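You operate a simulated robot arm through the tools that you are given. There is no shell and no other tool. Be economical: measure what you need, move in short steps, check, and stop when the job is done.

Carry out the task below with a simulated two-armed robot. There is one attempt and no reset: what you move stays moved.

TASK
Turn the mirror a full round under the wedge probe, stop at its highest reading and clamp the table.
Fine: take the mirror from the foam pad beside the gauge. The yellow lever clamps; the probe stays down. Hold mirrors by the rim.
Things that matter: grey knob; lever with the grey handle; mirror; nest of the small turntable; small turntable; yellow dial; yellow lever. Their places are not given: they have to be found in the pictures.

The check looks at the end state, three seconds after you hand in, the way a careful person would. Anything else that was tipped, shoved, dropped, spilled or broken makes it a failure.

THE ROBOT
Two 7-joint arms with fingered hands on one trunk that stands fixed in place. Base frame: the origin is at the foot of the trunk, x ahead of it, y to its left, z up. Lengths are in m, angles in rad, forces in N, time in s.
The left shoulder is at [0.086, 0.128, 1.157], the right one opposite. Payload 5 kg a hand.
Tool frame (each hand has its own): the origin (TCP) lies between the finger pads and is the grasp point; the fingertips stand 0.037 m ahead of it; z points along the fingers, y is the line along which they close. The gripper opens to 0.124 m. The gripper's body begins 0.043 m behind the TCP. The gripper is a hand of 3 fingers: y runs from the thumb to the fingers, the wrist lies at [-0.021, -0.116, -0.203] in the tool frame, and closing takes about 1.5 s.
Orientation is that of the tool frame in the base frame, as [roll, pitch, yaw] about the fixed x, y, z axes, in that order (R = Rz(yaw) Ry(pitch) Rx(roll)). With the fingers straight down and the wrist toward the robot, the tool's x, y and z point along [0, 1, 0], [1, 0, 0] and [0, 0, -1] of the base frame.

THE INTERFACE
- The arms move only by the tool drive_tool. It takes "left_plan", "right_plan" or both (then of equal length, played together; a hand with none holds still); each is a list of rows, each an object (a shift or turn left out is 0, a gripper value left out holds the last) with "claw": the finger opening in m, from 0 to 0.124; "translation": the shift along the base's x, y, z in units of 30 mm (1.0 is 30 mm), a list of three; "delta_rot": the turn, a rotation vector about the base's x, y, z in units of 4 degrees (1.0 is 4 degrees), a list of three. In form: [{"claw": claw, "translation": [tx, ty, tz], "delta_rot": [rx, ry, rz]}, ...]. A call has 1 to 12 rows; each row shifts and turns the commanded pose from where the row before left it. A call with a number of a shift or a turn outside -1 to 1 is refused whole. Each row takes 0.2 s and may step no farther than 0.05 m and 0.15 rad from the row before; otherwise, or with a gripper value out of range, the whole call is refused. Where a pose cannot be reached the arm comes as near as it can. A force on the tool above 40 N (or 10 N above the force at the start of the call, whichever is more), or a blocked arm, ends the call early, and 0.2 s more pass. The fingers move at their own pace (about 0.045 m/s each) and stop on an object; they squeeze with about 25 N. The grip force told is the motor's: it shows also when the fingers shut on nothing. Time passes only in rows, and 0.2 s behind the last, so rows that do not move let the fingers close. The reply holds the time, the measured pose of the TCP, the force on the tool along the base axes, the opening and the grip force, in the units named above and with some noise, with the torque about the TCP (base axes, N m) and any sound that the robot's microphone picked up.
- Cameras (640 x 400 px; columns grow to the right, rows downward): "scene" is now at [0.2477, -0.0281, 1.3399]; the picture's right is [-0.33, -0.95, 0.00], its down [-0.38, 0.13, -0.91] and it looks along [0.86, -0.30, -0.40] (base axes); focal length 214 px, centre (320, 200). "left" rides on the left gripper at [-0.072, -0.104, -0.154] in its tool frame; the picture's right is [-0.83, -0.26, 0.49], its down [0.51, -0.72, 0.47] and it looks along [0.23, 0.64, 0.73] (tool axes); focal length 243 px, centre (320, 200). "right" rides on the right gripper at [0.073, -0.104, -0.154] in its tool frame; the picture's right is [-0.83, 0.26, -0.49], its down [-0.51, -0.72, 0.47] and it looks along [-0.23, 0.64, 0.73] (tool axes); focal length 243 px, centre (320, 200).
- snapshot(camera): a new picture of that camera. No time passes.
- lift_body(by): slides the trunk up (or, below 0, down) by that many m; the arms and the scene camera ride with it, the base frame stays. It gives what a move gives, with no picture.
- preshape(shape, hand): the hand has 3 fingers and takes this shape, open, in about a second: jaw (thumb against the fingers, like two jaws); tri (thumb and two fingers); tip (a fingertip pinch); poke (one finger out to press); point (the index stretched); flat (the hand flat); cup (the hand cupped); fist (a fist). The gripper value then closes the fingers along that shape, each until it touches; the sizes above hold for jaw. It gives what a move gives, with no picture.
- turn_head(pan, tilt): turns the head with the scene camera to pan (to the left, within 1.396 rad either way) and tilt (down, from -0.506 to 1.204), counted from straight ahead of the robot. It gives what a move gives.
- locate(camera, pixels): there is no depth. For up to 12 entries [column, row, z] of the newest picture of that camera ("zoom" is the newest enlarged one), the place [x, y] in the base frame at which the ray of that pixel passes the height z, good to about 0.002 m. No time passes.
- inspect(camera, box): a new picture of the part [left, top, right, bottom] of that camera's present view, enlarged. No time passes.
- job_done(): hands the job in; it is judged then, once.

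Work in short steps. Measure before you move; look again where a grasp or a placing could have gone wrong, and mend it. You have 80 turns and 56 pictures in all, those below and enlarged ones among them. Open the grippers and draw the arms clear of the work before you hand the job in, unless the task says otherwise; then end with one line.

The tools are called after "Request:" by a JSON object that holds its "name" and its "arguments". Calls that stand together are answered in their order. drive_tool: Moves the arms, as the interface text tells. Its arguments: {"type":"object","properties":{"left_plan":{"type":"array"},"right_plan":{"type":"array"}},"required":[]} The other tools are called the same way: lift_body (by) slides the trunk up or down; preshape (shape, hand) gives the hand a shape; turn_head (pan, tilt) turns the head that bears the scene camera; snapshot (camera) takes a picture; locate (camera, pixels) gives the place at which the rays of pixels pass given heights; inspect (camera, box) takes an enlarged picture of a part of a camera's view; job_done () hands the job in.

At the start:

```text
time_s: 0.0
left_eef_pos: [0.8475, 0.1698, 1.3999]
left_orientation: [-3.141, 0.0, 1.573]
left_ft_force: [-0.3, -0.8, -1.0]
left_wrist_torque: [0.01, 0.02, 0.0]
left_grip_width: 0.1235
left_finger_force: 0.1
left_shape: jaw
right_eef_pos: [0.5584, -0.3701, 1.3143]
right_orientation: [3.142, 0.0, 1.573]
right_ft_force: [-1.0, 0.1, 0.0]
right_wrist_torque: [0.0, 0.01, -0.01]
right_grip_width: 0.1239
right_finger_force: 0.0
right_shape: jaw
trunk travel left (down, up): [-0.35, 0.213]
head pan, tilt: [-0.332, 0.417]
```

scene: 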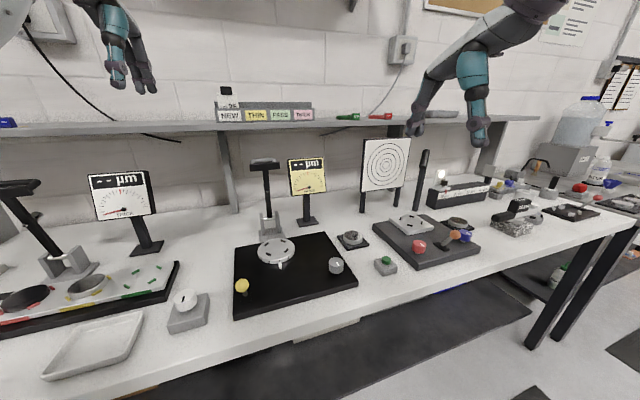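
right: 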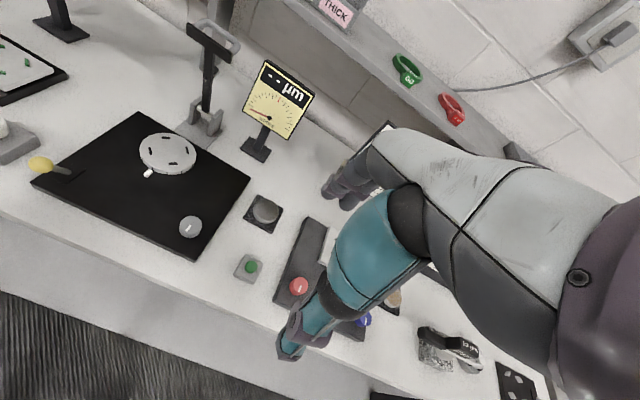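
left: 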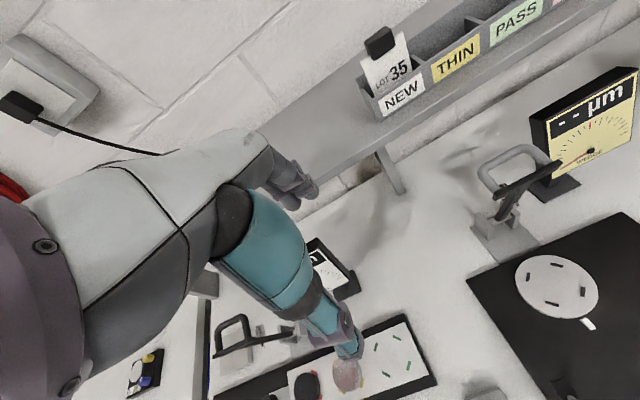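

The black base with turntable (275,250), yellow ball (242,287), grey knob (336,265), yellow dial (308,175) and a mirror on a pad (352,238) appear in the scene. I enlarge that part.

Request:
{"name": "inspect", "arguments": {"camera": "scene", "box": [220, 140, 410, 320]}}

Request:
{"name": "inspect", "arguments": {"camera": "right", "box": [20, 10, 320, 290]}}

```text
2.22 times, centred on (315, 230) of scene
```

zoom: 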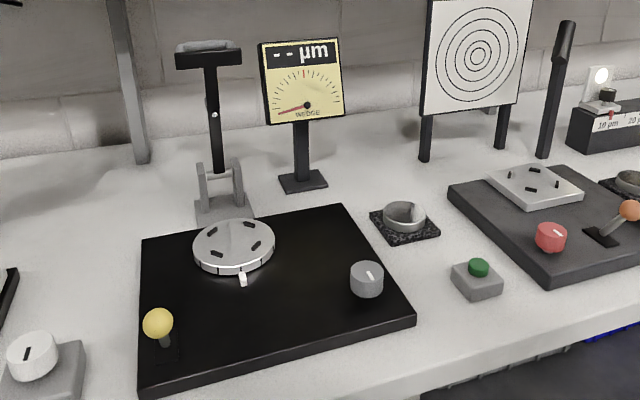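

```text
1.43 times, centred on (170, 150) of right
```

zoom: 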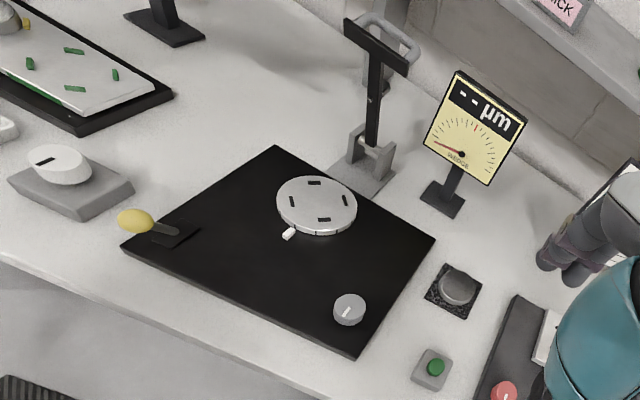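

I triangulate by asking for the same points at several heights from both cameras.

Request:
{"name": "locate", "arguments": {"camera": "scene", "pixels": [[352, 237, 0.85], [352, 237, 0.9], [352, 237, 0.95], [276, 250, 0.85], [276, 250, 0.9], [276, 250, 0.95], [242, 286, 0.9], [242, 286, 1.0], [336, 264, 0.9], [336, 264, 1.0], [233, 318, 0.85], [233, 318, 0.95]]}}

Request:
{"name": "snapshot", "arguments": {"camera": "right"}}

Request:
{"name": "locate", "arguments": {"camera": "right", "pixels": [[265, 211, 0.85], [265, 211, 0.9], [265, 211, 0.95], [168, 153, 0.85], [168, 153, 0.9], [168, 153, 0.95], [40, 164, 0.9], [40, 164, 1.0], [190, 226, 0.9], [190, 226, 1.0]]}}

```text
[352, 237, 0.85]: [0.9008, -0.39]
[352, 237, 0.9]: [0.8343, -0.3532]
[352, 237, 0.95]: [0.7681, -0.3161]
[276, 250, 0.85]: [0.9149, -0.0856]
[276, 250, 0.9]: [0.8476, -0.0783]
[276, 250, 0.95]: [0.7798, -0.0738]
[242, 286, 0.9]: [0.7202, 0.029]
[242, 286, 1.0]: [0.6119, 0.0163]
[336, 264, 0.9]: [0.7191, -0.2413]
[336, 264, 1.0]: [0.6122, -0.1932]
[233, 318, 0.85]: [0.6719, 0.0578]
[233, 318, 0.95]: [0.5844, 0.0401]
```

```text
50 pictures are left
```

right: 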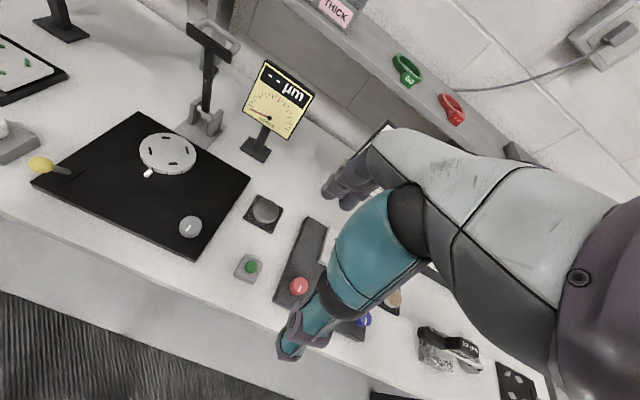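

```text
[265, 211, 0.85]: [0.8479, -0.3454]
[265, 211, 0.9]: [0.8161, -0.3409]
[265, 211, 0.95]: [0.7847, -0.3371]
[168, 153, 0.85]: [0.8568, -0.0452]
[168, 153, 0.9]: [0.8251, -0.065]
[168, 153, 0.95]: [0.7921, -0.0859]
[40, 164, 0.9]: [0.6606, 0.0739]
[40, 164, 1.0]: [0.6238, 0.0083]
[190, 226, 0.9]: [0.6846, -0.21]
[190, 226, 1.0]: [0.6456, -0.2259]
```

Triangulated: mirror about (0.80,-0.337,0.925), turntable (0.806,-0.077,0.93), yellow ball (0.632,0.02,0.98), grey knob (0.668,-0.218,0.945). I bring the right hand above and short of the mirror to look closely.

Request:
{"name": "drive_tool", "arguments": {"right_plan": [{"translation": [0.8, 0.1, -0.7]}, {"translation": [0.8, 0.1, -0.7]}, {"translation": [0.8, 0.1, -0.7]}, {"translation": [0.8, 0.1, -0.7]}, {"translation": [0.8, 0.1, -0.7]}, {"translation": [0.8, 0.1, -0.7]}, {"translation": [0.8, 0.1, -0.7]}, {"translation": [0.8, 0.1, -0.7]}]}}

Request:
{"name": "snapshot", "arguments": {"camera": "right"}}

Request:
{"name": "turn_head", "arguments": {"pan": -0.2, "tilt": 0.65}}

Request:
{"name": "snapshot", "arguments": {"camera": "scene"}}

```text
time_s: 1.8
left_eef_pos: [0.8497, 0.1697, 1.3977]
left_orientation: [-3.14, -0.002, 1.572]
left_ft_force: [0.7, -0.4, -0.3]
left_wrist_torque: [0.03, 0.03, -0.01]
left_grip_width: 0.1235
left_finger_force: 0.1
left_shape: jaw
right_eef_pos: [0.7527, -0.345, 1.1438]
right_orientation: [-3.14, 0.0, 1.573]
right_ft_force: [0.3, -0.4, 0.0]
right_wrist_torque: [-0.01, 0.02, -0.02]
right_grip_width: 0.1241
right_finger_force: 0.0
right_shape: jaw
trunk travel left (down, up): [-0.35, 0.213]
head pan, tilt: [-0.332, 0.417]
```

```text
49 pictures are left
```

right: 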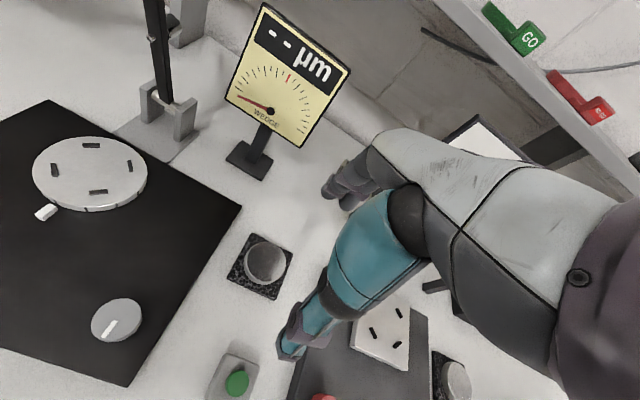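

```text
time_s: 2.5
left_eef_pos: [0.8475, 0.1686, 1.3997]
left_orientation: [3.141, 0.0, 1.573]
left_ft_force: [-0.5, 0.2, 0.5]
left_wrist_torque: [-0.02, 0.0, -0.02]
left_grip_width: 0.1236
left_finger_force: 0.0
left_shape: jaw
right_eef_pos: [0.7499, -0.3468, 1.1461]
right_orientation: [3.14, 0.0, 1.573]
right_ft_force: [0.2, 0.2, -0.9]
right_wrist_torque: [-0.01, 0.02, 0.03]
right_grip_width: 0.1237
right_finger_force: 0.1
right_shape: jaw
trunk travel left (down, up): [-0.35, 0.213]
head pan, tilt: [-0.201, 0.649]
```

```text
48 pictures are left
```

scene: 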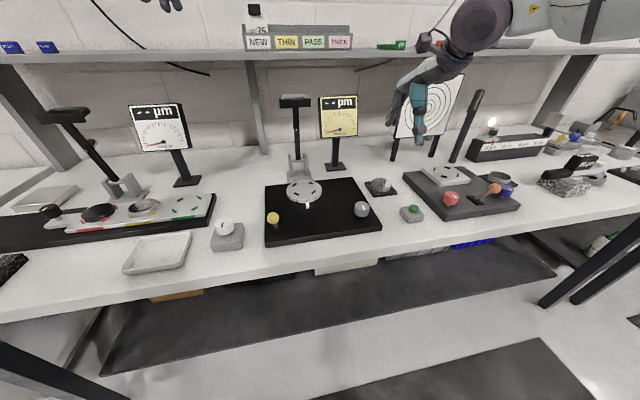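

The mirror sits at (265,262) in the right picture, on its dark pad. I enlarge it and the nest, and measure.

Request:
{"name": "inspect", "arguments": {"camera": "right", "box": [200, 210, 330, 310]}}

Request:
{"name": "inspect", "arguments": {"camera": "right", "box": [10, 110, 170, 230]}}

Request:
{"name": "locate", "arguments": {"camera": "right", "pixels": [[264, 258, 0.91], [264, 258, 0.93], [264, 258, 0.95], [91, 170, 0.91], [91, 170, 0.93], [91, 170, 0.95], [228, 279, 0.9], [246, 234, 0.9], [275, 299, 0.9], [293, 253, 0.9]]}}

Request:
{"name": "locate", "arguments": {"camera": "scene", "pixels": [[379, 184, 0.91], [379, 184, 0.93], [304, 189, 0.91], [304, 189, 0.93], [304, 189, 0.95]]}}

```text
4.00 times, centred on (265, 260) of right
```

zoom: 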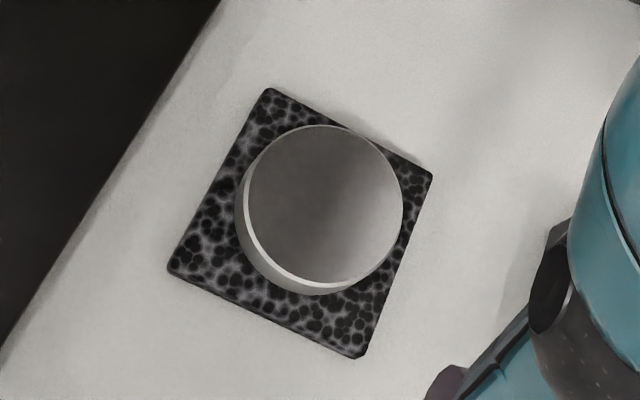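

```text
3.33 times, centred on (90, 170) of right
```

zoom: 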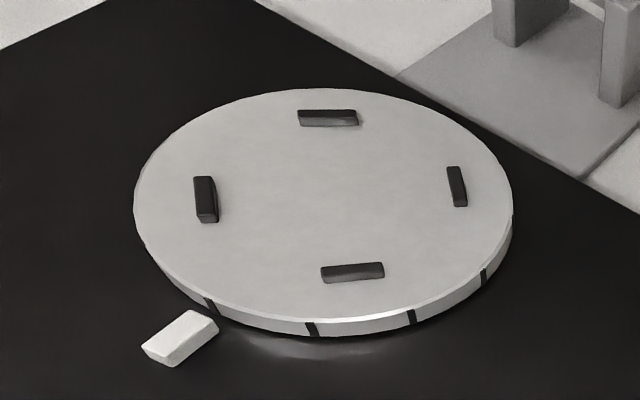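

```text
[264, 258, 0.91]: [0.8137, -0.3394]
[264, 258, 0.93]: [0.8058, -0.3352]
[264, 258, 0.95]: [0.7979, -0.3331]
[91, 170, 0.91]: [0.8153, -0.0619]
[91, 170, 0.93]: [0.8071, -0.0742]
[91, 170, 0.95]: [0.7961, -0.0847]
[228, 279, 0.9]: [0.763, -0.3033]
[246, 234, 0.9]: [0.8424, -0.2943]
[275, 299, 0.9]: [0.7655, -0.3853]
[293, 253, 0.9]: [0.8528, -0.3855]
```

```text
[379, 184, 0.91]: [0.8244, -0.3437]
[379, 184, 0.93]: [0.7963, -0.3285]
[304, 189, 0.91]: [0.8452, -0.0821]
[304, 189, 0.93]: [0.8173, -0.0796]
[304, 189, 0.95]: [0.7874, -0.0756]
```

Locating the four nest pegs, the table rim and the mirror rim from this picture.

Request:
{"name": "locate", "arguments": {"camera": "right", "pixels": [[92.4, 145.4, 0.932], [99.6, 191.6, 0.932], [55.5, 169.4, 0.932], [131, 166, 0.932], [34.5, 171, 0.926], [148, 174, 0.926], [91, 136.5, 0.926], [94, 208, 0.926], [247, 258, 0.925], [285.6, 259, 0.925], [266, 241, 0.925], [264, 281, 0.925]]}}

```text
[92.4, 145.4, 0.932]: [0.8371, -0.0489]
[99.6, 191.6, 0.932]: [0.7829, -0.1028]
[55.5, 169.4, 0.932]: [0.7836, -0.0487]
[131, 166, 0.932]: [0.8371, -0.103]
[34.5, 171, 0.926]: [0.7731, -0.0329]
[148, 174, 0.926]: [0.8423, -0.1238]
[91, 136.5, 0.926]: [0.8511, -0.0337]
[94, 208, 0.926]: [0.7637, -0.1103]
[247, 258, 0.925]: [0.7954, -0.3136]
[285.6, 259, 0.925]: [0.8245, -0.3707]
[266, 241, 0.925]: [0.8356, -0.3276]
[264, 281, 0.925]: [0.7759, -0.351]
```

Nest centre ≈ (0.810,-0.076), pegs on the diagonals, mirror centre ≈ (0.808,-0.341) with radius 0.032. I go above the mirror, fingertips about 5 cm above it, and look.

Request:
{"name": "drive_tool", "arguments": {"right_plan": [{"translation": [0.387, 0.037, -0.8]}, {"translation": [0.387, 0.037, -0.8]}, {"translation": [0.387, 0.037, -0.8]}, {"translation": [0.387, 0.037, -0.8]}, {"translation": [0.387, 0.037, -0.8]}, {}]}}

Request:
{"name": "snapshot", "arguments": {"camera": "right"}}

Request:
{"name": "inspect", "arguments": {"camera": "scene", "box": [320, 90, 450, 220]}}

```text
time_s: 4.0
left_eef_pos: [0.8474, 0.1704, 1.4009]
left_orientation: [-3.141, 0.0, 1.571]
left_ft_force: [-0.2, -0.5, 1.3]
left_wrist_torque: [-0.02, -0.03, -0.02]
left_grip_width: 0.1238
left_finger_force: 0.1
left_shape: jaw
right_eef_pos: [0.8067, -0.3406, 1.0267]
right_orientation: [3.141, 0.0, 1.573]
right_ft_force: [0.3, 0.4, 0.0]
right_wrist_torque: [0.0, 0.02, 0.01]
right_grip_width: 0.1236
right_finger_force: 0.1
right_shape: jaw
trunk travel left (down, up): [-0.35, 0.213]
head pan, tilt: [-0.201, 0.649]
```

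```text
45 pictures are left
```

right: 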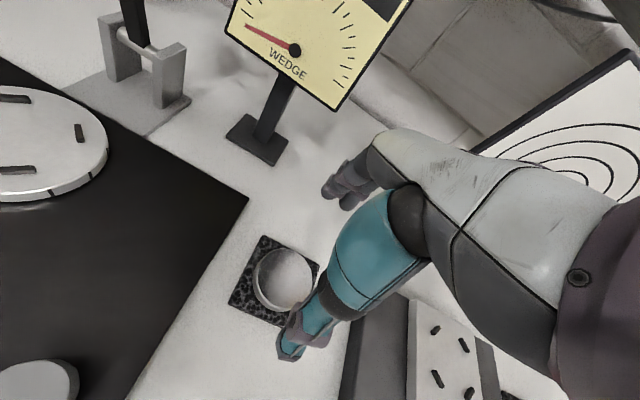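

```text
3.08 times, centred on (385, 155) of scene
```

zoom: 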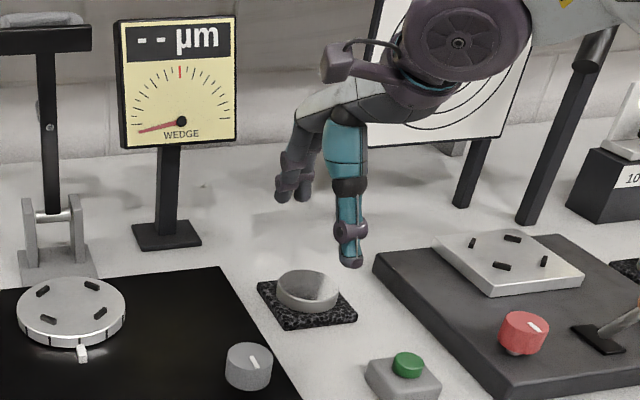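

I measure the mirror again from this closer view at several heights.

Request:
{"name": "inspect", "arguments": {"camera": "right", "box": [220, 230, 340, 330]}}

Request:
{"name": "inspect", "arguments": {"camera": "scene", "box": [360, 165, 400, 205]}}

```text
4.00 times, centred on (280, 280) of right
```

zoom: 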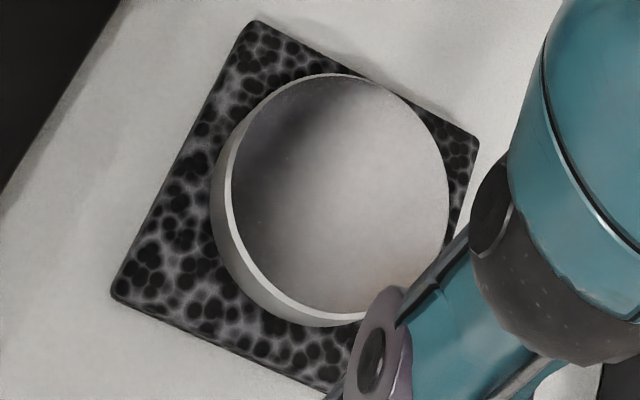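

```text
10.00 times, centred on (380, 185) of scene
```

zoom: 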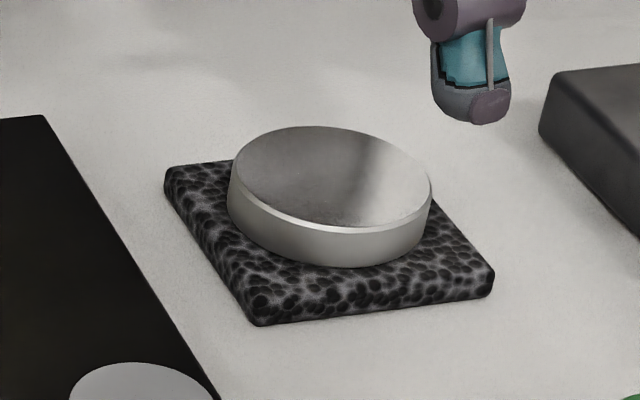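

Mirror top centre: right pixel (285,279.5), scene pixel (381.4,182.7).

Request:
{"name": "locate", "arguments": {"camera": "right", "pixels": [[285, 279.5, 0.91], [285, 279.5, 0.925], [285, 279.5, 0.94], [258, 280, 0.925], [312.5, 283.7, 0.925], [286, 248.2, 0.925], [281, 310.5, 0.925], [228, 303.5, 0.9], [263, 236, 0.9], [319, 265, 0.9]]}}

Request:
{"name": "snapshot", "arguments": {"camera": "scene"}}

Request:
{"name": "locate", "arguments": {"camera": "scene", "pixels": [[381.4, 182.7, 0.91], [381.4, 182.7, 0.925], [381.4, 182.7, 0.94], [364.5, 182, 0.9], [373.8, 197.5, 0.9], [397.3, 193, 0.9]]}}

```text
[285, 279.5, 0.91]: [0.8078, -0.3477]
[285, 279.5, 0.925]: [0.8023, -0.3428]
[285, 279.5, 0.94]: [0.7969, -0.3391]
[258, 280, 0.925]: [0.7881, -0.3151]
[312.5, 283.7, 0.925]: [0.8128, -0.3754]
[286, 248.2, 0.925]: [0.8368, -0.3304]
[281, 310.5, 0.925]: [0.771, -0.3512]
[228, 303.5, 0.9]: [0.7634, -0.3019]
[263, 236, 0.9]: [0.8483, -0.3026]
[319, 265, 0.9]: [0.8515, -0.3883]
```

```text
41 pictures are left
```

scene: 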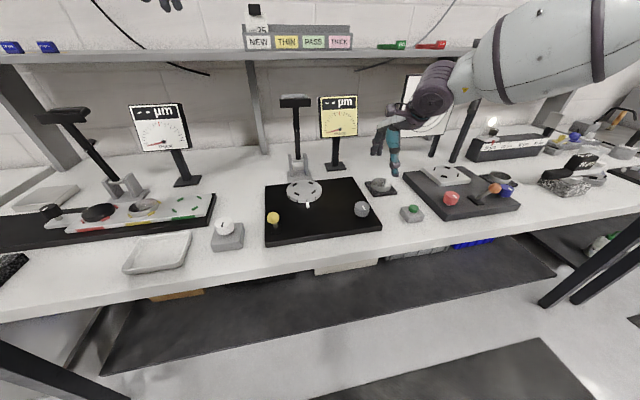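

```text
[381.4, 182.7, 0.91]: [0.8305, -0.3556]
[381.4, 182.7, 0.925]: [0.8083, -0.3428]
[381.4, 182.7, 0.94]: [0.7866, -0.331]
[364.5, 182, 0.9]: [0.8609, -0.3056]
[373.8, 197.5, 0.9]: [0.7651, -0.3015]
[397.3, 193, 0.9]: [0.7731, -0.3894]
```

I check where the fingertips are relative to the TCP, using the right picture.

Request:
{"name": "inspect", "arguments": {"camera": "right", "box": [260, 140, 420, 370]}}

Request:
{"name": "locate", "arguments": {"camera": "right", "pixels": [[327, 191, 0.99], [345, 205, 0.99], [287, 352, 0.99]]}}

```text
1.74 times, centred on (340, 255) of right
```

zoom: 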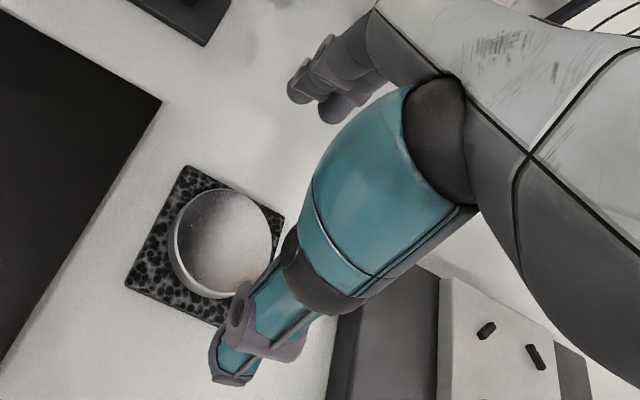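

```text
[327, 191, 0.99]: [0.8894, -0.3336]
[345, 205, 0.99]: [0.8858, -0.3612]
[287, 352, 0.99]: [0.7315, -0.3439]
```

The two far fingers sit about ±12 mm either side of the TCP line, thumb on the near side. I descend so the tips overlap the rim by ~9 mm (staying above peg height later), and close.

Request:
{"name": "drive_tool", "arguments": {"right_plan": [{"translation": [-0.04, -0.02, -0.8]}, {"translation": [-0.04, -0.02, -0.8]}, {"translation": [0, 0, -0.5]}, {"translation": [0, 0, -0.27]}, {}]}}

Request:
{"name": "inspect", "arguments": {"camera": "scene", "box": [355, 145, 425, 205]}}

Request:
{"name": "snapshot", "arguments": {"camera": "right"}}

```text
time_s: 5.2
left_eef_pos: [0.8452, 0.1695, 1.3997]
left_orientation: [3.14, -0.001, 1.573]
left_ft_force: [-0.7, 0.4, -0.3]
left_wrist_torque: [-0.03, 0.0, -0.01]
left_grip_width: 0.1235
left_finger_force: 0.0
left_shape: jaw
right_eef_pos: [0.8048, -0.3409, 0.9554]
right_orientation: [3.139, 0.0, 1.57]
right_ft_force: [0.4, 0.4, 0.1]
right_wrist_torque: [0.0, 0.02, -0.03]
right_grip_width: 0.1236
right_finger_force: 0.1
right_shape: jaw
trunk travel left (down, up): [-0.35, 0.213]
head pan, tilt: [-0.201, 0.649]
```

```text
6.67 times, centred on (390, 175) of scene
```

zoom: 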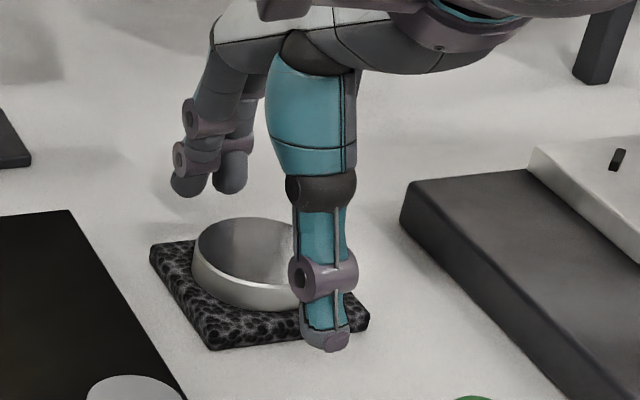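

```text
38 pictures are left
```

right: 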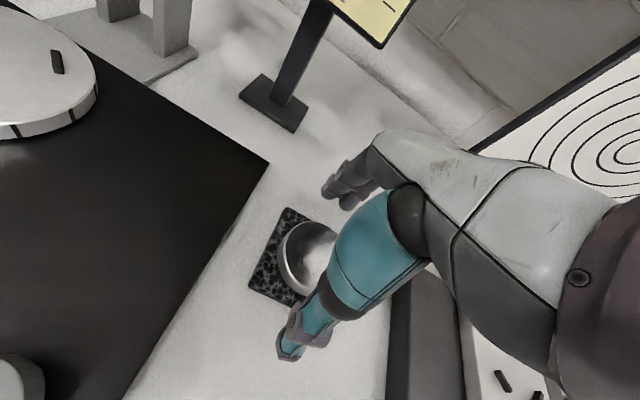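

Thumb and fingers straddle the mirror in both views. Closing on the rim.

Request:
{"name": "drive_tool", "arguments": {"right_plan": [{"claw": 0.07}, {}, {}, {"claw": 0.04}, {}, {}, {}, {}]}}

Request:
{"name": "inspect", "arguments": {"camera": "scene", "box": [355, 145, 425, 205]}}

```text
time_s: 7.0
left_eef_pos: [0.8459, 0.1689, 1.4004]
left_orientation: [3.141, 0.001, 1.572]
left_ft_force: [-1.2, -0.9, -0.2]
left_wrist_torque: [0.0, 0.0, -0.02]
left_grip_width: 0.1235
left_finger_force: 0.1
left_shape: jaw
right_eef_pos: [0.8056, -0.3419, 0.9539]
right_orientation: [3.14, 0.0, 1.573]
right_ft_force: [0.5, 0.5, 0.4]
right_wrist_torque: [0.02, 0.05, -0.01]
right_grip_width: 0.0577
right_finger_force: 24.7
right_shape: jaw
trunk travel left (down, up): [-0.35, 0.213]
head pan, tilt: [-0.201, 0.649]
```

```text
6.67 times, centred on (390, 175) of scene
```

zoom: 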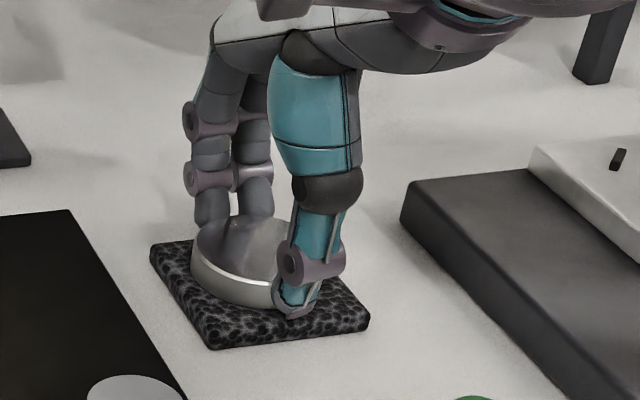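

Gripped at opening 0.058 m with 25 N. I lift 9 cm.

Request:
{"name": "drive_tool", "arguments": {"right_plan": [{"translation": [0, 0, 0.4]}, {"translation": [0, 0, 0.8]}, {"translation": [0, 0, 0.9]}, {"translation": [0, 0, 0.9]}, {}]}}

Request:
{"name": "inspect", "arguments": {"camera": "scene", "box": [345, 115, 425, 205]}}

Request:
{"name": "snapshot", "arguments": {"camera": "right"}}

```text
time_s: 8.2
left_eef_pos: [0.8479, 0.1702, 1.3989]
left_orientation: [-3.141, 0.001, 1.573]
left_ft_force: [0.4, 0.0, 0.0]
left_wrist_torque: [-0.01, -0.01, 0.03]
left_grip_width: 0.1234
left_finger_force: 0.1
left_shape: jaw
right_eef_pos: [0.8059, -0.3421, 1.0462]
right_orientation: [3.141, 0.0, 1.572]
right_ft_force: [0.4, -0.2, -1.6]
right_wrist_torque: [0.0, 0.03, -0.02]
right_grip_width: 0.0578
right_finger_force: 24.7
right_shape: jaw
trunk travel left (down, up): [-0.35, 0.213]
head pan, tilt: [-0.201, 0.649]
```

```text
4.44 times, centred on (385, 160) of scene
```

zoom: 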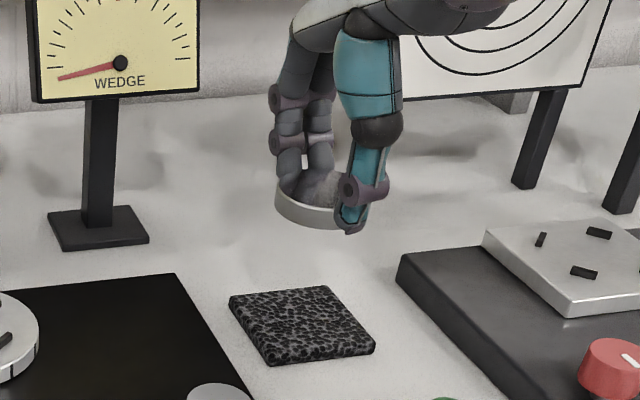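

```text
35 pictures are left
```

right: 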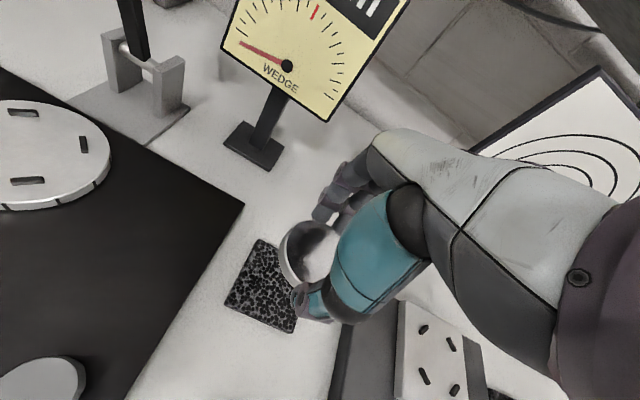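

The mirror is held level. I check where the probe post and dial stand, so the far fingers clear them.

Request:
{"name": "locate", "arguments": {"camera": "right", "pixels": [[145, 143, 0.9], [187, 105, 0.905], [120, 68, 0.95], [131, 30, 0.98], [248, 160, 0.9], [92, 128, 0.926], [24, 112, 0.932], [28, 180, 0.932], [84, 144, 0.932], [33, 389, 0.945]]}}

Request:
{"name": "locate", "arguments": {"camera": "scene", "pixels": [[295, 100, 1.1], [295, 100, 1.15], [298, 155, 0.95]]}}

```text
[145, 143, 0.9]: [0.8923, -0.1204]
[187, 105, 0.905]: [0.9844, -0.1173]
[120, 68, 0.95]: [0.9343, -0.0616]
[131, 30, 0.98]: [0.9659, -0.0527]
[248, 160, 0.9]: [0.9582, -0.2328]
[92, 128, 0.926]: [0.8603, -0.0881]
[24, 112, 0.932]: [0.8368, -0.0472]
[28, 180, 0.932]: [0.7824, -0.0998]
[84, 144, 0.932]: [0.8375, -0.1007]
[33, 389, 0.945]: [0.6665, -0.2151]
```

```text
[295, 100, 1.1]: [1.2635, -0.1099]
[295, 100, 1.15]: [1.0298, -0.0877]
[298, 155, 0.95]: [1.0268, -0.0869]
```

Nest centre refined to (0.810,-0.0745); the post is at x≥0.93, clear of the fingers. I carry the mirror over the nest at the same height.

Request:
{"name": "drive_tool", "arguments": {"right_plan": [{"translation": [0.015, 0.5, 0]}, {"translation": [0.015, 0.95, 0]}, {"translation": [0.015, 0.95, 0]}, {"translation": [0.015, 0.95, 0]}, {"translation": [0.015, 0.95, 0]}, {"translation": [0.015, 0.95, 0]}, {"translation": [0.015, 0.95, 0]}, {"translation": [0.015, 0.95, 0]}, {"translation": [0.015, 0.95, 0]}, {"translation": [0, 0.8, 0]}, {}]}}

Request:
{"name": "snapshot", "arguments": {"camera": "right"}}

Request:
{"name": "inspect", "arguments": {"camera": "scene", "box": [265, 135, 345, 215]}}

```text
time_s: 10.6
left_eef_pos: [0.8469, 0.1704, 1.3997]
left_orientation: [3.141, -0.001, 1.574]
left_ft_force: [-0.7, 0.2, 0.5]
left_wrist_torque: [0.0, -0.04, -0.04]
left_grip_width: 0.1237
left_finger_force: 0.0
left_shape: jaw
right_eef_pos: [0.8074, -0.0748, 1.0463]
right_orientation: [-3.142, 0.0, 1.57]
right_ft_force: [-0.3, 0.8, -1.0]
right_wrist_torque: [0.0, -0.01, -0.01]
right_grip_width: 0.0579
right_finger_force: 24.8
right_shape: jaw
trunk travel left (down, up): [-0.35, 0.213]
head pan, tilt: [-0.201, 0.649]
```

```text
34 pictures are left
```

right: 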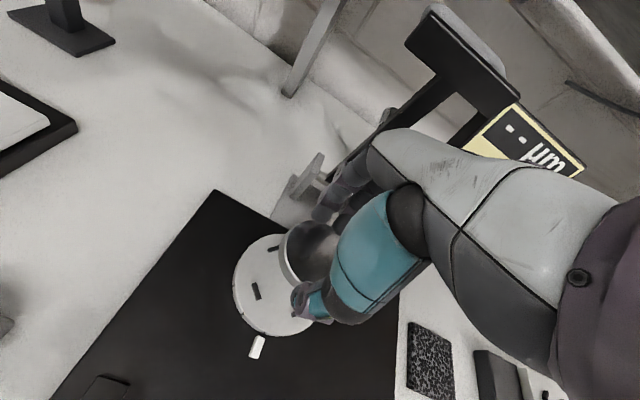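

```text
5.00 times, centred on (305, 175) of scene
```

zoom: 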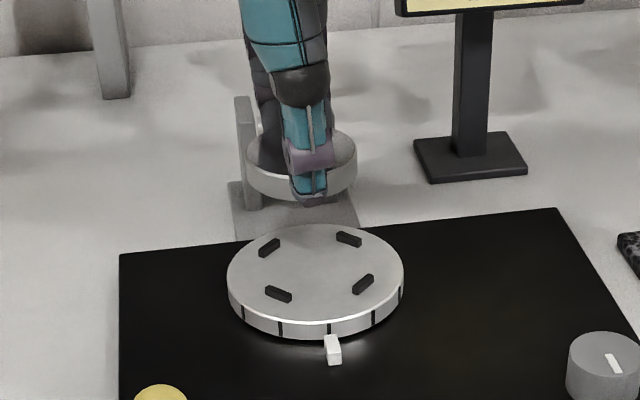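

I compare the nest centre (303.9,188.2) and held mirror top centre (≈301.4,166.4) through the scene camera.

Request:
{"name": "locate", "arguments": {"camera": "scene", "pixels": [[303.9, 188.2, 0.932], [301.4, 166.4, 1.02], [290.2, 168, 1.02], [312.6, 167, 1.02], [290.2, 168, 1.01], [312.6, 167, 1.01]]}}

Request:
{"name": "inspect", "arguments": {"camera": "right", "box": [220, 190, 360, 350]}}

```text
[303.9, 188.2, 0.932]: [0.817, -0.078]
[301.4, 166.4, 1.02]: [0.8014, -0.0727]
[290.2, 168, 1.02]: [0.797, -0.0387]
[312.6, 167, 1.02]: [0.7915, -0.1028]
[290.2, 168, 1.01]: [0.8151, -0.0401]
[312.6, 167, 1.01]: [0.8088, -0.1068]
```

```text
2.50 times, centred on (290, 270) of right
```

zoom: 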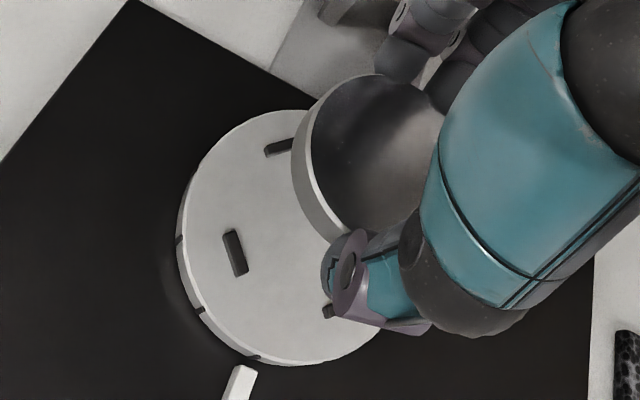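

Views disagree by a few mm, so I descend to just above the pegs (mirror bottom ~0.945) with a small correction and compare there.

Request:
{"name": "drive_tool", "arguments": {"right_plan": [{"translation": [0.03, -0.03, -0.7]}, {"translation": [0.03, -0.03, -0.7]}, {"translation": [0, 0, -0.5]}, {}]}}

Request:
{"name": "inspect", "arguments": {"camera": "scene", "box": [280, 165, 330, 205]}}

Request:
{"name": "inspect", "arguments": {"camera": "right", "box": [220, 190, 360, 350]}}

```text
time_s: 11.6
left_eef_pos: [0.8465, 0.1693, 1.4003]
left_orientation: [3.139, 0.0, 1.573]
left_ft_force: [0.2, 0.2, -0.6]
left_wrist_torque: [-0.01, 0.03, 0.01]
left_grip_width: 0.1237
left_finger_force: 0.0
left_shape: jaw
right_eef_pos: [0.8117, -0.076, 0.99]
right_orientation: [3.141, 0.0, 1.573]
right_ft_force: [0.3, -0.1, -1.3]
right_wrist_torque: [0.01, 0.05, -0.01]
right_grip_width: 0.0581
right_finger_force: 24.7
right_shape: jaw
trunk travel left (down, up): [-0.35, 0.213]
head pan, tilt: [-0.201, 0.649]
```

```text
10.00 times, centred on (305, 185) of scene
```

zoom: 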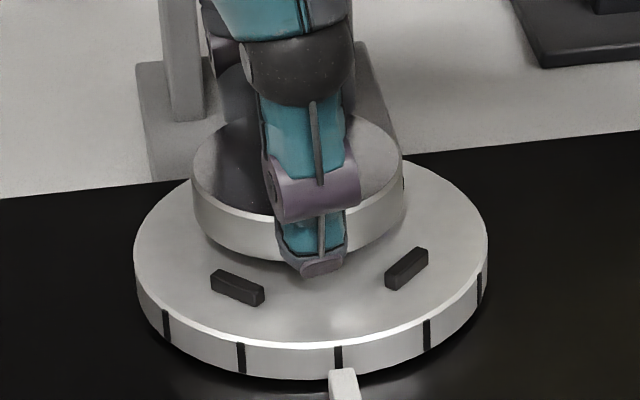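

```text
2.50 times, centred on (290, 270) of right
```

zoom: 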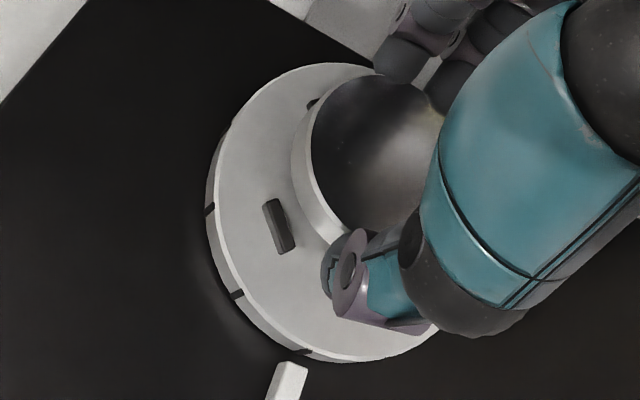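

I measure the left/right extremes of mirror top and table top in the scene, and in the right view the table rim as well.

Request:
{"name": "locate", "arguments": {"camera": "scene", "pixels": [[292.3, 183.0, 0.964], [313.4, 182, 0.964], [286.3, 190.5, 0.927], [321.8, 189.0, 0.927], [296.7, 193.7, 0.932], [313.6, 191.8, 0.932]]}}

Request:
{"name": "locate", "arguments": {"camera": "right", "pixels": [[273.2, 280.4, 0.932], [286.8, 231.2, 0.932], [286.5, 247, 0.964], [300, 281.5, 0.964], [317, 219.5, 0.964], [248.4, 264, 0.927], [324, 334.5, 0.927], [300, 216, 0.927]]}}

```text
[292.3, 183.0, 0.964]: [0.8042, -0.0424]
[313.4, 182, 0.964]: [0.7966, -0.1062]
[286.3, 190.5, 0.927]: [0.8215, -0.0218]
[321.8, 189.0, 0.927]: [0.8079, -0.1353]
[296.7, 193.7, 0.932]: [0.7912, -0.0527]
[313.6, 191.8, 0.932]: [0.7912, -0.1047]
```

```text
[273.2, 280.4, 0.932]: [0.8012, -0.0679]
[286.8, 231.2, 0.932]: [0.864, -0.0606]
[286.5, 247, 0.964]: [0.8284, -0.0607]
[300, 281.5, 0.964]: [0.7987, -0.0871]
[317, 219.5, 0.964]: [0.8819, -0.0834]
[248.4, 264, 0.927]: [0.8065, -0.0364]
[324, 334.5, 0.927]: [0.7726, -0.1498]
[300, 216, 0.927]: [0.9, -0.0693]
```

The right values used an older snapshot's pose; I use "zoom" pixels on the newest enlargement instead.

Request:
{"name": "locate", "arguments": {"camera": "zoom", "pixels": [[279, 227, 0.932], [312, 103, 0.932], [209, 165, 0.927], [330, 65, 0.927], [232, 270, 0.927], [300, 347, 0.927], [400, 350, 0.927], [310, 150, 0.964], [345, 220, 0.964], [345, 88, 0.964], [322, 115, 0.964]]}}

```text
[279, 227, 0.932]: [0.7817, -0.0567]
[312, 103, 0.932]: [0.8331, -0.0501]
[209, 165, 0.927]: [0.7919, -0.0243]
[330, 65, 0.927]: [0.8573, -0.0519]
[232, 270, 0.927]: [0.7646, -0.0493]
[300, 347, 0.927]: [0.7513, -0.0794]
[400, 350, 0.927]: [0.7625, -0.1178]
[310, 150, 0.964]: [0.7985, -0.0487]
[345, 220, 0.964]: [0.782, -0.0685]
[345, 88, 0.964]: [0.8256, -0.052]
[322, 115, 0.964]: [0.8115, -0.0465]
```

Both views say the nest lies about 3.5 mm further to -y and 1.5 mm to -x of the mirror. I shift, drop a few mm, and check again.

Request:
{"name": "drive_tool", "arguments": {"right_plan": [{"translation": [-0.05, -0.12, -0.13]}, {"translation": [0, 0, -0.13]}, {}]}}

Request:
{"name": "inspect", "arguments": {"camera": "scene", "box": [280, 165, 330, 205]}}

Request:
{"name": "inspect", "arguments": {"camera": "right", "box": [240, 200, 340, 340]}}

```text
time_s: 12.3
left_eef_pos: [0.8446, 0.1693, 1.4009]
left_orientation: [-3.141, 0.0, 1.573]
left_ft_force: [-0.6, 0.0, 0.2]
left_wrist_torque: [-0.03, -0.02, 0.03]
left_grip_width: 0.1238
left_finger_force: 0.0
left_shape: jaw
right_eef_pos: [0.8093, -0.079, 0.9836]
right_orientation: [3.139, -0.001, 1.573]
right_ft_force: [1.6, -0.9, 14.5]
right_wrist_torque: [-0.03, -0.33, 0.01]
right_grip_width: 0.0579
right_finger_force: 25.3
right_shape: jaw
trunk travel left (down, up): [-0.35, 0.213]
head pan, tilt: [-0.201, 0.649]
```

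```text
10.00 times, centred on (305, 185) of scene
```

zoom: 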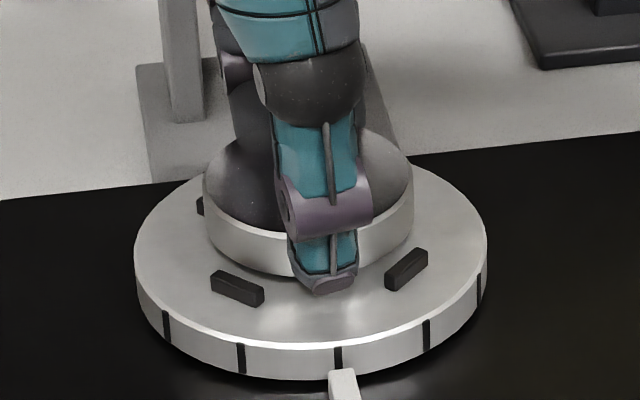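

```text
2.86 times, centred on (290, 270) of right
```

zoom: 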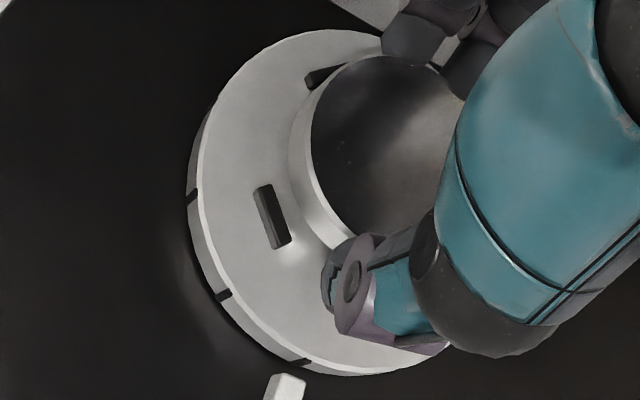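

Contact of 14.5 N with torque about y says it rests on the two far pegs, balanced in y. I lift slightly, shift 3 mm toward the robot and lower gently.

Request:
{"name": "drive_tool", "arguments": {"right_plan": [{"translation": [0, 0, 0.12]}, {"translation": [-0.1, 0, 0]}, {"translation": [0, 0, -0.07]}, {"translation": [0, 0, -0.07]}, {}]}}

```text
time_s: 13.6
left_eef_pos: [0.8468, 0.1684, 1.3989]
left_orientation: [3.141, 0.001, 1.573]
left_ft_force: [0.4, -0.7, 0.0]
left_wrist_torque: [0.03, 0.02, -0.01]
left_grip_width: 0.1235
left_finger_force: 0.0
left_shape: jaw
right_eef_pos: [0.806, -0.0796, 0.9795]
right_orientation: [-3.141, 0.0, 1.572]
right_ft_force: [0.5, 0.3, -1.0]
right_wrist_torque: [0.01, -0.01, 0.0]
right_grip_width: 0.058
right_finger_force: 25.0
right_shape: jaw
trunk travel left (down, up): [-0.35, 0.213]
head pan, tilt: [-0.201, 0.649]
```

No contact now at 0.9795, below the earlier contact height. I keep lowering in 2 mm steps.

Request:
{"name": "drive_tool", "arguments": {"right_plan": [{"translation": [0, 0, -0.07]}, {"translation": [0, 0, -0.07]}, {}]}}

```text
time_s: 14.3
left_eef_pos: [0.846, 0.1696, 1.4004]
left_orientation: [-3.141, -0.001, 1.572]
left_ft_force: [0.3, -0.2, -0.5]
left_wrist_torque: [0.0, -0.01, 0.03]
left_grip_width: 0.1234
left_finger_force: 0.1
left_shape: jaw
right_eef_pos: [0.8066, -0.0787, 0.9782]
right_orientation: [3.138, 0.0, 1.573]
right_ft_force: [0.0, -1.0, 9.6]
right_wrist_torque: [-0.03, 0.04, -0.03]
right_grip_width: 0.0583
right_finger_force: 25.1
right_shape: jaw
trunk travel left (down, up): [-0.35, 0.213]
head pan, tilt: [-0.201, 0.649]
```

Contact at 0.978 with no torque: evenly supported, ~5 mm lower than the peg contact. A look before release.

Request:
{"name": "inspect", "arguments": {"camera": "scene", "box": [280, 165, 330, 205]}}

```text
10.00 times, centred on (305, 185) of scene
```

zoom: 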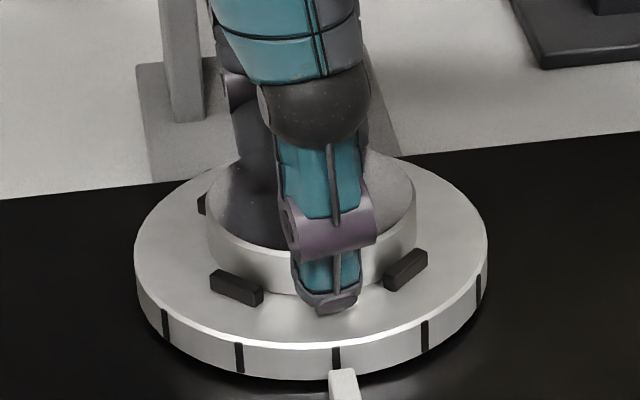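

The mirror sits between the pegs. I open the hand and go straight up.

Request:
{"name": "drive_tool", "arguments": {"right_plan": [{"translation": [0, 0, 0.07], "claw": 0.09}, {}, {"claw": 0.115}, {}, {}, {"translation": [0, 0, 0.8]}, {"translation": [-0.3, -0.5, 0.9]}, {"translation": [-0.6, -0.9, 0.9]}, {"translation": [-0.6, -0.9, 0.9]}, {"translation": [-0.6, -0.9, 0.5]}]}}

Request:
{"name": "snapshot", "arguments": {"camera": "right"}}

Request:
{"name": "inspect", "arguments": {"camera": "scene", "box": [255, 85, 385, 250]}}

```text
time_s: 16.6
left_eef_pos: [0.8466, 0.169, 1.4011]
left_orientation: [3.139, 0.002, 1.572]
left_ft_force: [0.3, -0.1, 1.0]
left_wrist_torque: [0.03, 0.01, 0.01]
left_grip_width: 0.1236
left_finger_force: 0.0
left_shape: jaw
right_eef_pos: [0.7404, -0.177, 1.0973]
right_orientation: [3.14, -0.002, 1.572]
right_ft_force: [-0.9, -0.8, 0.4]
right_wrist_torque: [0.03, -0.06, 0.0]
right_grip_width: 0.1148
right_finger_force: 0.0
right_shape: jaw
trunk travel left (down, up): [-0.35, 0.213]
head pan, tilt: [-0.201, 0.649]
```

```text
26 pictures are left
```

right: 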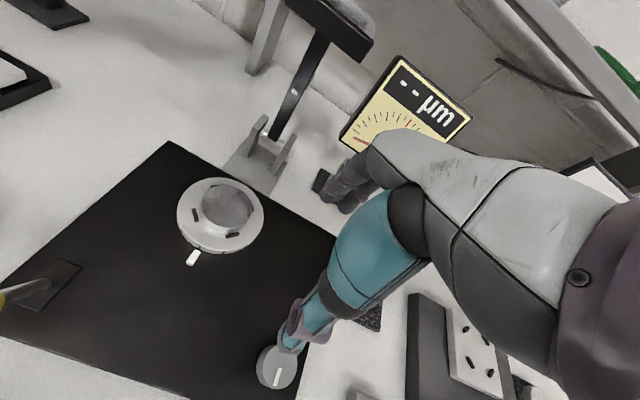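

```text
2.42 times, centred on (320, 168) of scene
```

zoom: 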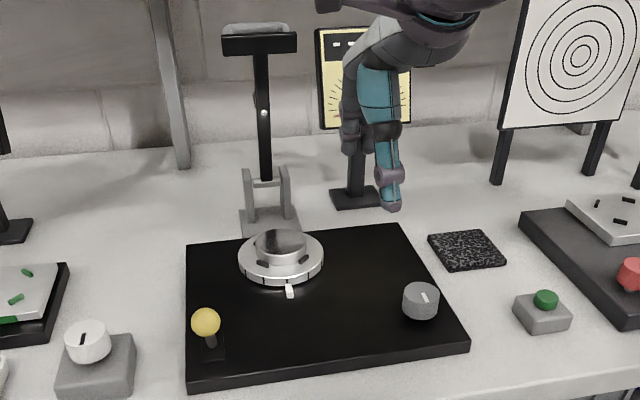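

Mirror is seated in the nest. Now I triangulate the probe lever: bar centre scene (295,103) / right (328,28); axle scene (298,161) / right (272,137).

Request:
{"name": "locate", "arguments": {"camera": "scene", "pixels": [[295, 103, 1.1], [295, 103, 1.14], [295, 103, 1.18], [298, 161, 0.93], [298, 161, 0.96], [297, 132, 1.02], [297, 132, 1.06]]}}

Request:
{"name": "locate", "arguments": {"camera": "right", "pixels": [[328, 28, 1.1], [328, 28, 1.14], [328, 28, 1.18], [272, 137, 0.93], [272, 137, 0.96], [295, 90, 1.02], [295, 90, 1.06]]}}

Request:
{"name": "inspect", "arguments": {"camera": "right", "box": [200, 0, 400, 200]}}

Request:
{"name": "inspect", "arguments": {"camera": "left", "box": [460, 120, 640, 330]}}

```text
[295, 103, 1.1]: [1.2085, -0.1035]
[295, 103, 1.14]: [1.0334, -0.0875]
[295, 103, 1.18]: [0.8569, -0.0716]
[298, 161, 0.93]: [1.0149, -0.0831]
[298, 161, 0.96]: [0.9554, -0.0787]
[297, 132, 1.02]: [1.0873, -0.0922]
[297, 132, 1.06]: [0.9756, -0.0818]
```

```text
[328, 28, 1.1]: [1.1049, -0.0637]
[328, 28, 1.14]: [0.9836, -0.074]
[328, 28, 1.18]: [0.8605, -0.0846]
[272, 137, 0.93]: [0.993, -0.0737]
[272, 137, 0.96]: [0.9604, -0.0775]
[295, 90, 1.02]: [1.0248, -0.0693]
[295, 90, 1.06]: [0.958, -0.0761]
```

```text
2.00 times, centred on (300, 100) of right
```

zoom: 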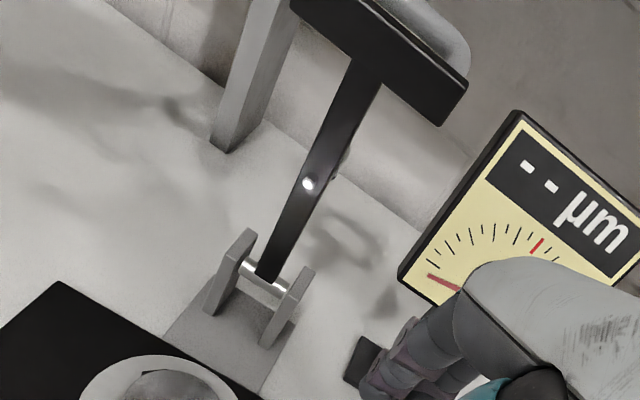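

```text
1.90 times, centred on (550, 225) of left
```

zoom: 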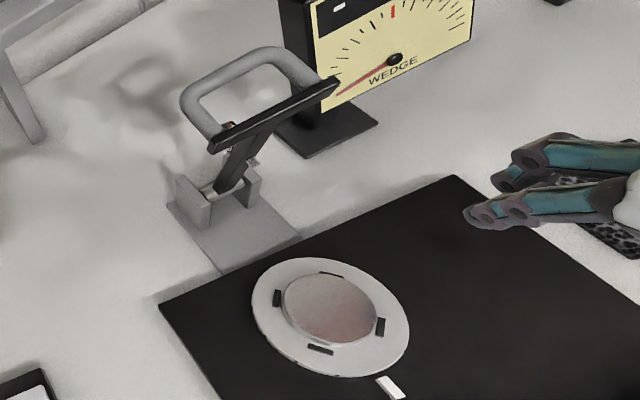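

The lever is upright: axle ≈(0.957,-0.078,0.96), bar ≈1.16 high. I use the left enlargement to measure bar and handle, and check the shelf edge.

Request:
{"name": "locate", "arguments": {"camera": "zoom", "pixels": [[210, 148, 1.16], [340, 85, 1.16], [275, 118, 1.15], [275, 118, 1.16], [275, 118, 1.17], [184, 100, 1.16], [270, 50, 1.16], [318, 78, 1.16], [228, 185, 0.96]]}}

Request:
{"name": "locate", "arguments": {"camera": "scene", "pixels": [[282, 103.5, 1.16], [310, 101, 1.16], [295, 103, 1.16], [295, 103, 1.17], [286, 60, 1.2], [286, 60, 1.25], [286, 60, 1.3]]}}

Request:
{"name": "snapshot", "arguments": {"camera": "left"}}

```text
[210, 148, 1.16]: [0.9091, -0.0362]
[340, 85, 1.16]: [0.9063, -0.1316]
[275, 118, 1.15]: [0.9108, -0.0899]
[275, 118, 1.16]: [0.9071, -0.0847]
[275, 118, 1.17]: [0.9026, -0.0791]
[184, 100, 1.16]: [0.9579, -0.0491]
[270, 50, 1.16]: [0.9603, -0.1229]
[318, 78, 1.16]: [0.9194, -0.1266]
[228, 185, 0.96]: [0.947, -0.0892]
```

```text
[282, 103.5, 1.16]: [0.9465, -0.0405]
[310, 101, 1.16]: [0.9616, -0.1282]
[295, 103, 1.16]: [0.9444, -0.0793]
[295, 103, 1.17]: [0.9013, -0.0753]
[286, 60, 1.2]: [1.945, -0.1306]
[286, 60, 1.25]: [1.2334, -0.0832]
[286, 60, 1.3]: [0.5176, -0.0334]
```

```text
22 pictures are left
```

left: 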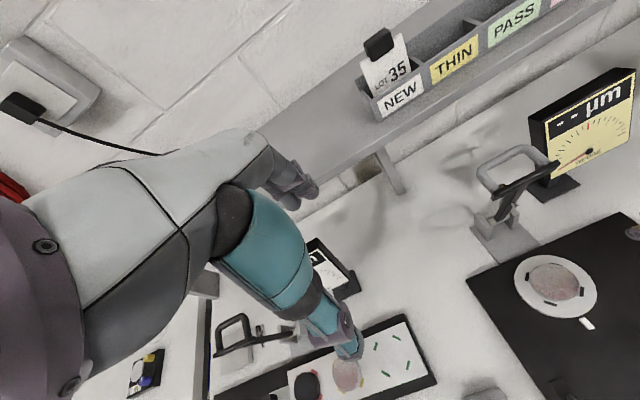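

Bar: centre ≈(0.905,-0.082,1.168), handle loop reaching back to x≈0.96. I raise the right hand above it, with open jaws to straddle bar and loop, pulling the loop from behind.

Request:
{"name": "drive_tool", "arguments": {"right_plan": [{"claw": 0.124, "translation": [0, 0, 0.95]}, {"translation": [0, 0, 0.95]}, {"translation": [0, 0, 0.95]}, {"translation": [0, 0, 0.95]}, {"translation": [0, 0, 0.95]}, {"translation": [0, 0, 0.9]}, {"translation": [0.97, 0.54, 0]}, {"translation": [0.97, 0.54, 0]}, {"translation": [0.97, 0.54, 0]}, {"translation": [0.97, 0.54, 0]}, {"translation": [0.97, 0.54, 0]}, {"translation": [0.97, 0.5, 0]}]}}

Request:
{"name": "turn_head", "arguments": {"pan": -0.1, "tilt": 0.5}}

Request:
{"name": "snapshot", "arguments": {"camera": "right"}}

Request:
{"name": "inspect", "arguments": {"camera": "left", "box": [440, 60, 640, 260]}}

```text
time_s: 19.1
left_eef_pos: [0.8457, 0.17, 1.4008]
left_orientation: [3.139, 0.001, 1.574]
left_ft_force: [0.1, 0.0, -0.1]
left_wrist_torque: [-0.02, 0.0, -0.01]
left_grip_width: 0.1237
left_finger_force: 0.1
left_shape: jaw
right_eef_pos: [0.8581, -0.1106, 1.269]
right_orientation: [3.14, 0.0, 1.572]
right_ft_force: [-0.6, 0.5, -0.1]
right_wrist_torque: [-0.01, 0.0, -0.02]
right_grip_width: 0.1238
right_finger_force: 0.1
right_shape: jaw
right hand out of reach, approached as far as the arm can: row 11, 12
trunk travel left (down, up): [-0.35, 0.213]
head pan, tilt: [-0.201, 0.649]
```

```text
time_s: 19.9
left_eef_pos: [0.8484, 0.1684, 1.3997]
left_orientation: [-3.142, 0.0, 1.574]
left_ft_force: [-0.2, -0.1, -0.1]
left_wrist_torque: [0.02, -0.02, 0.0]
left_grip_width: 0.1237
left_finger_force: 0.1
left_shape: jaw
right_eef_pos: [0.8603, -0.1116, 1.2671]
right_orientation: [3.141, -0.001, 1.569]
right_ft_force: [-1.0, 0.3, 0.0]
right_wrist_torque: [-0.01, 0.01, 0.01]
right_grip_width: 0.1238
right_finger_force: 0.1
right_shape: jaw
trunk travel left (down, up): [-0.35, 0.213]
head pan, tilt: [-0.099, 0.499]
```

```text
21 pictures are left
```

right: 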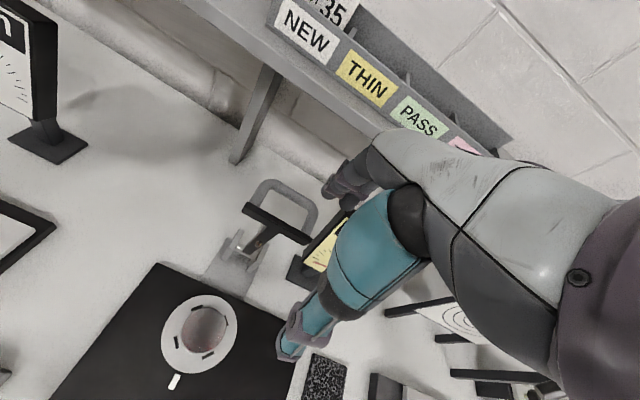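

```text
2.00 times, centred on (540, 160) of left
```

zoom: 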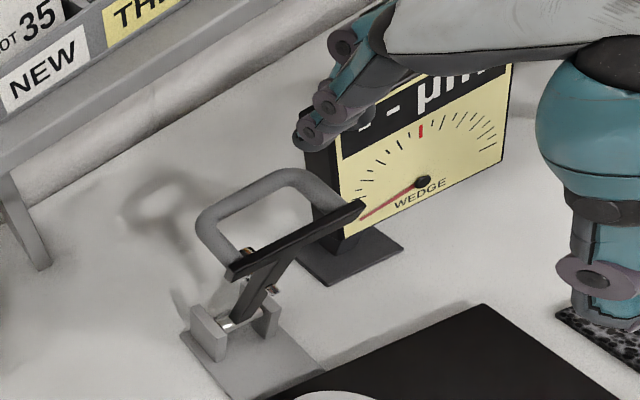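

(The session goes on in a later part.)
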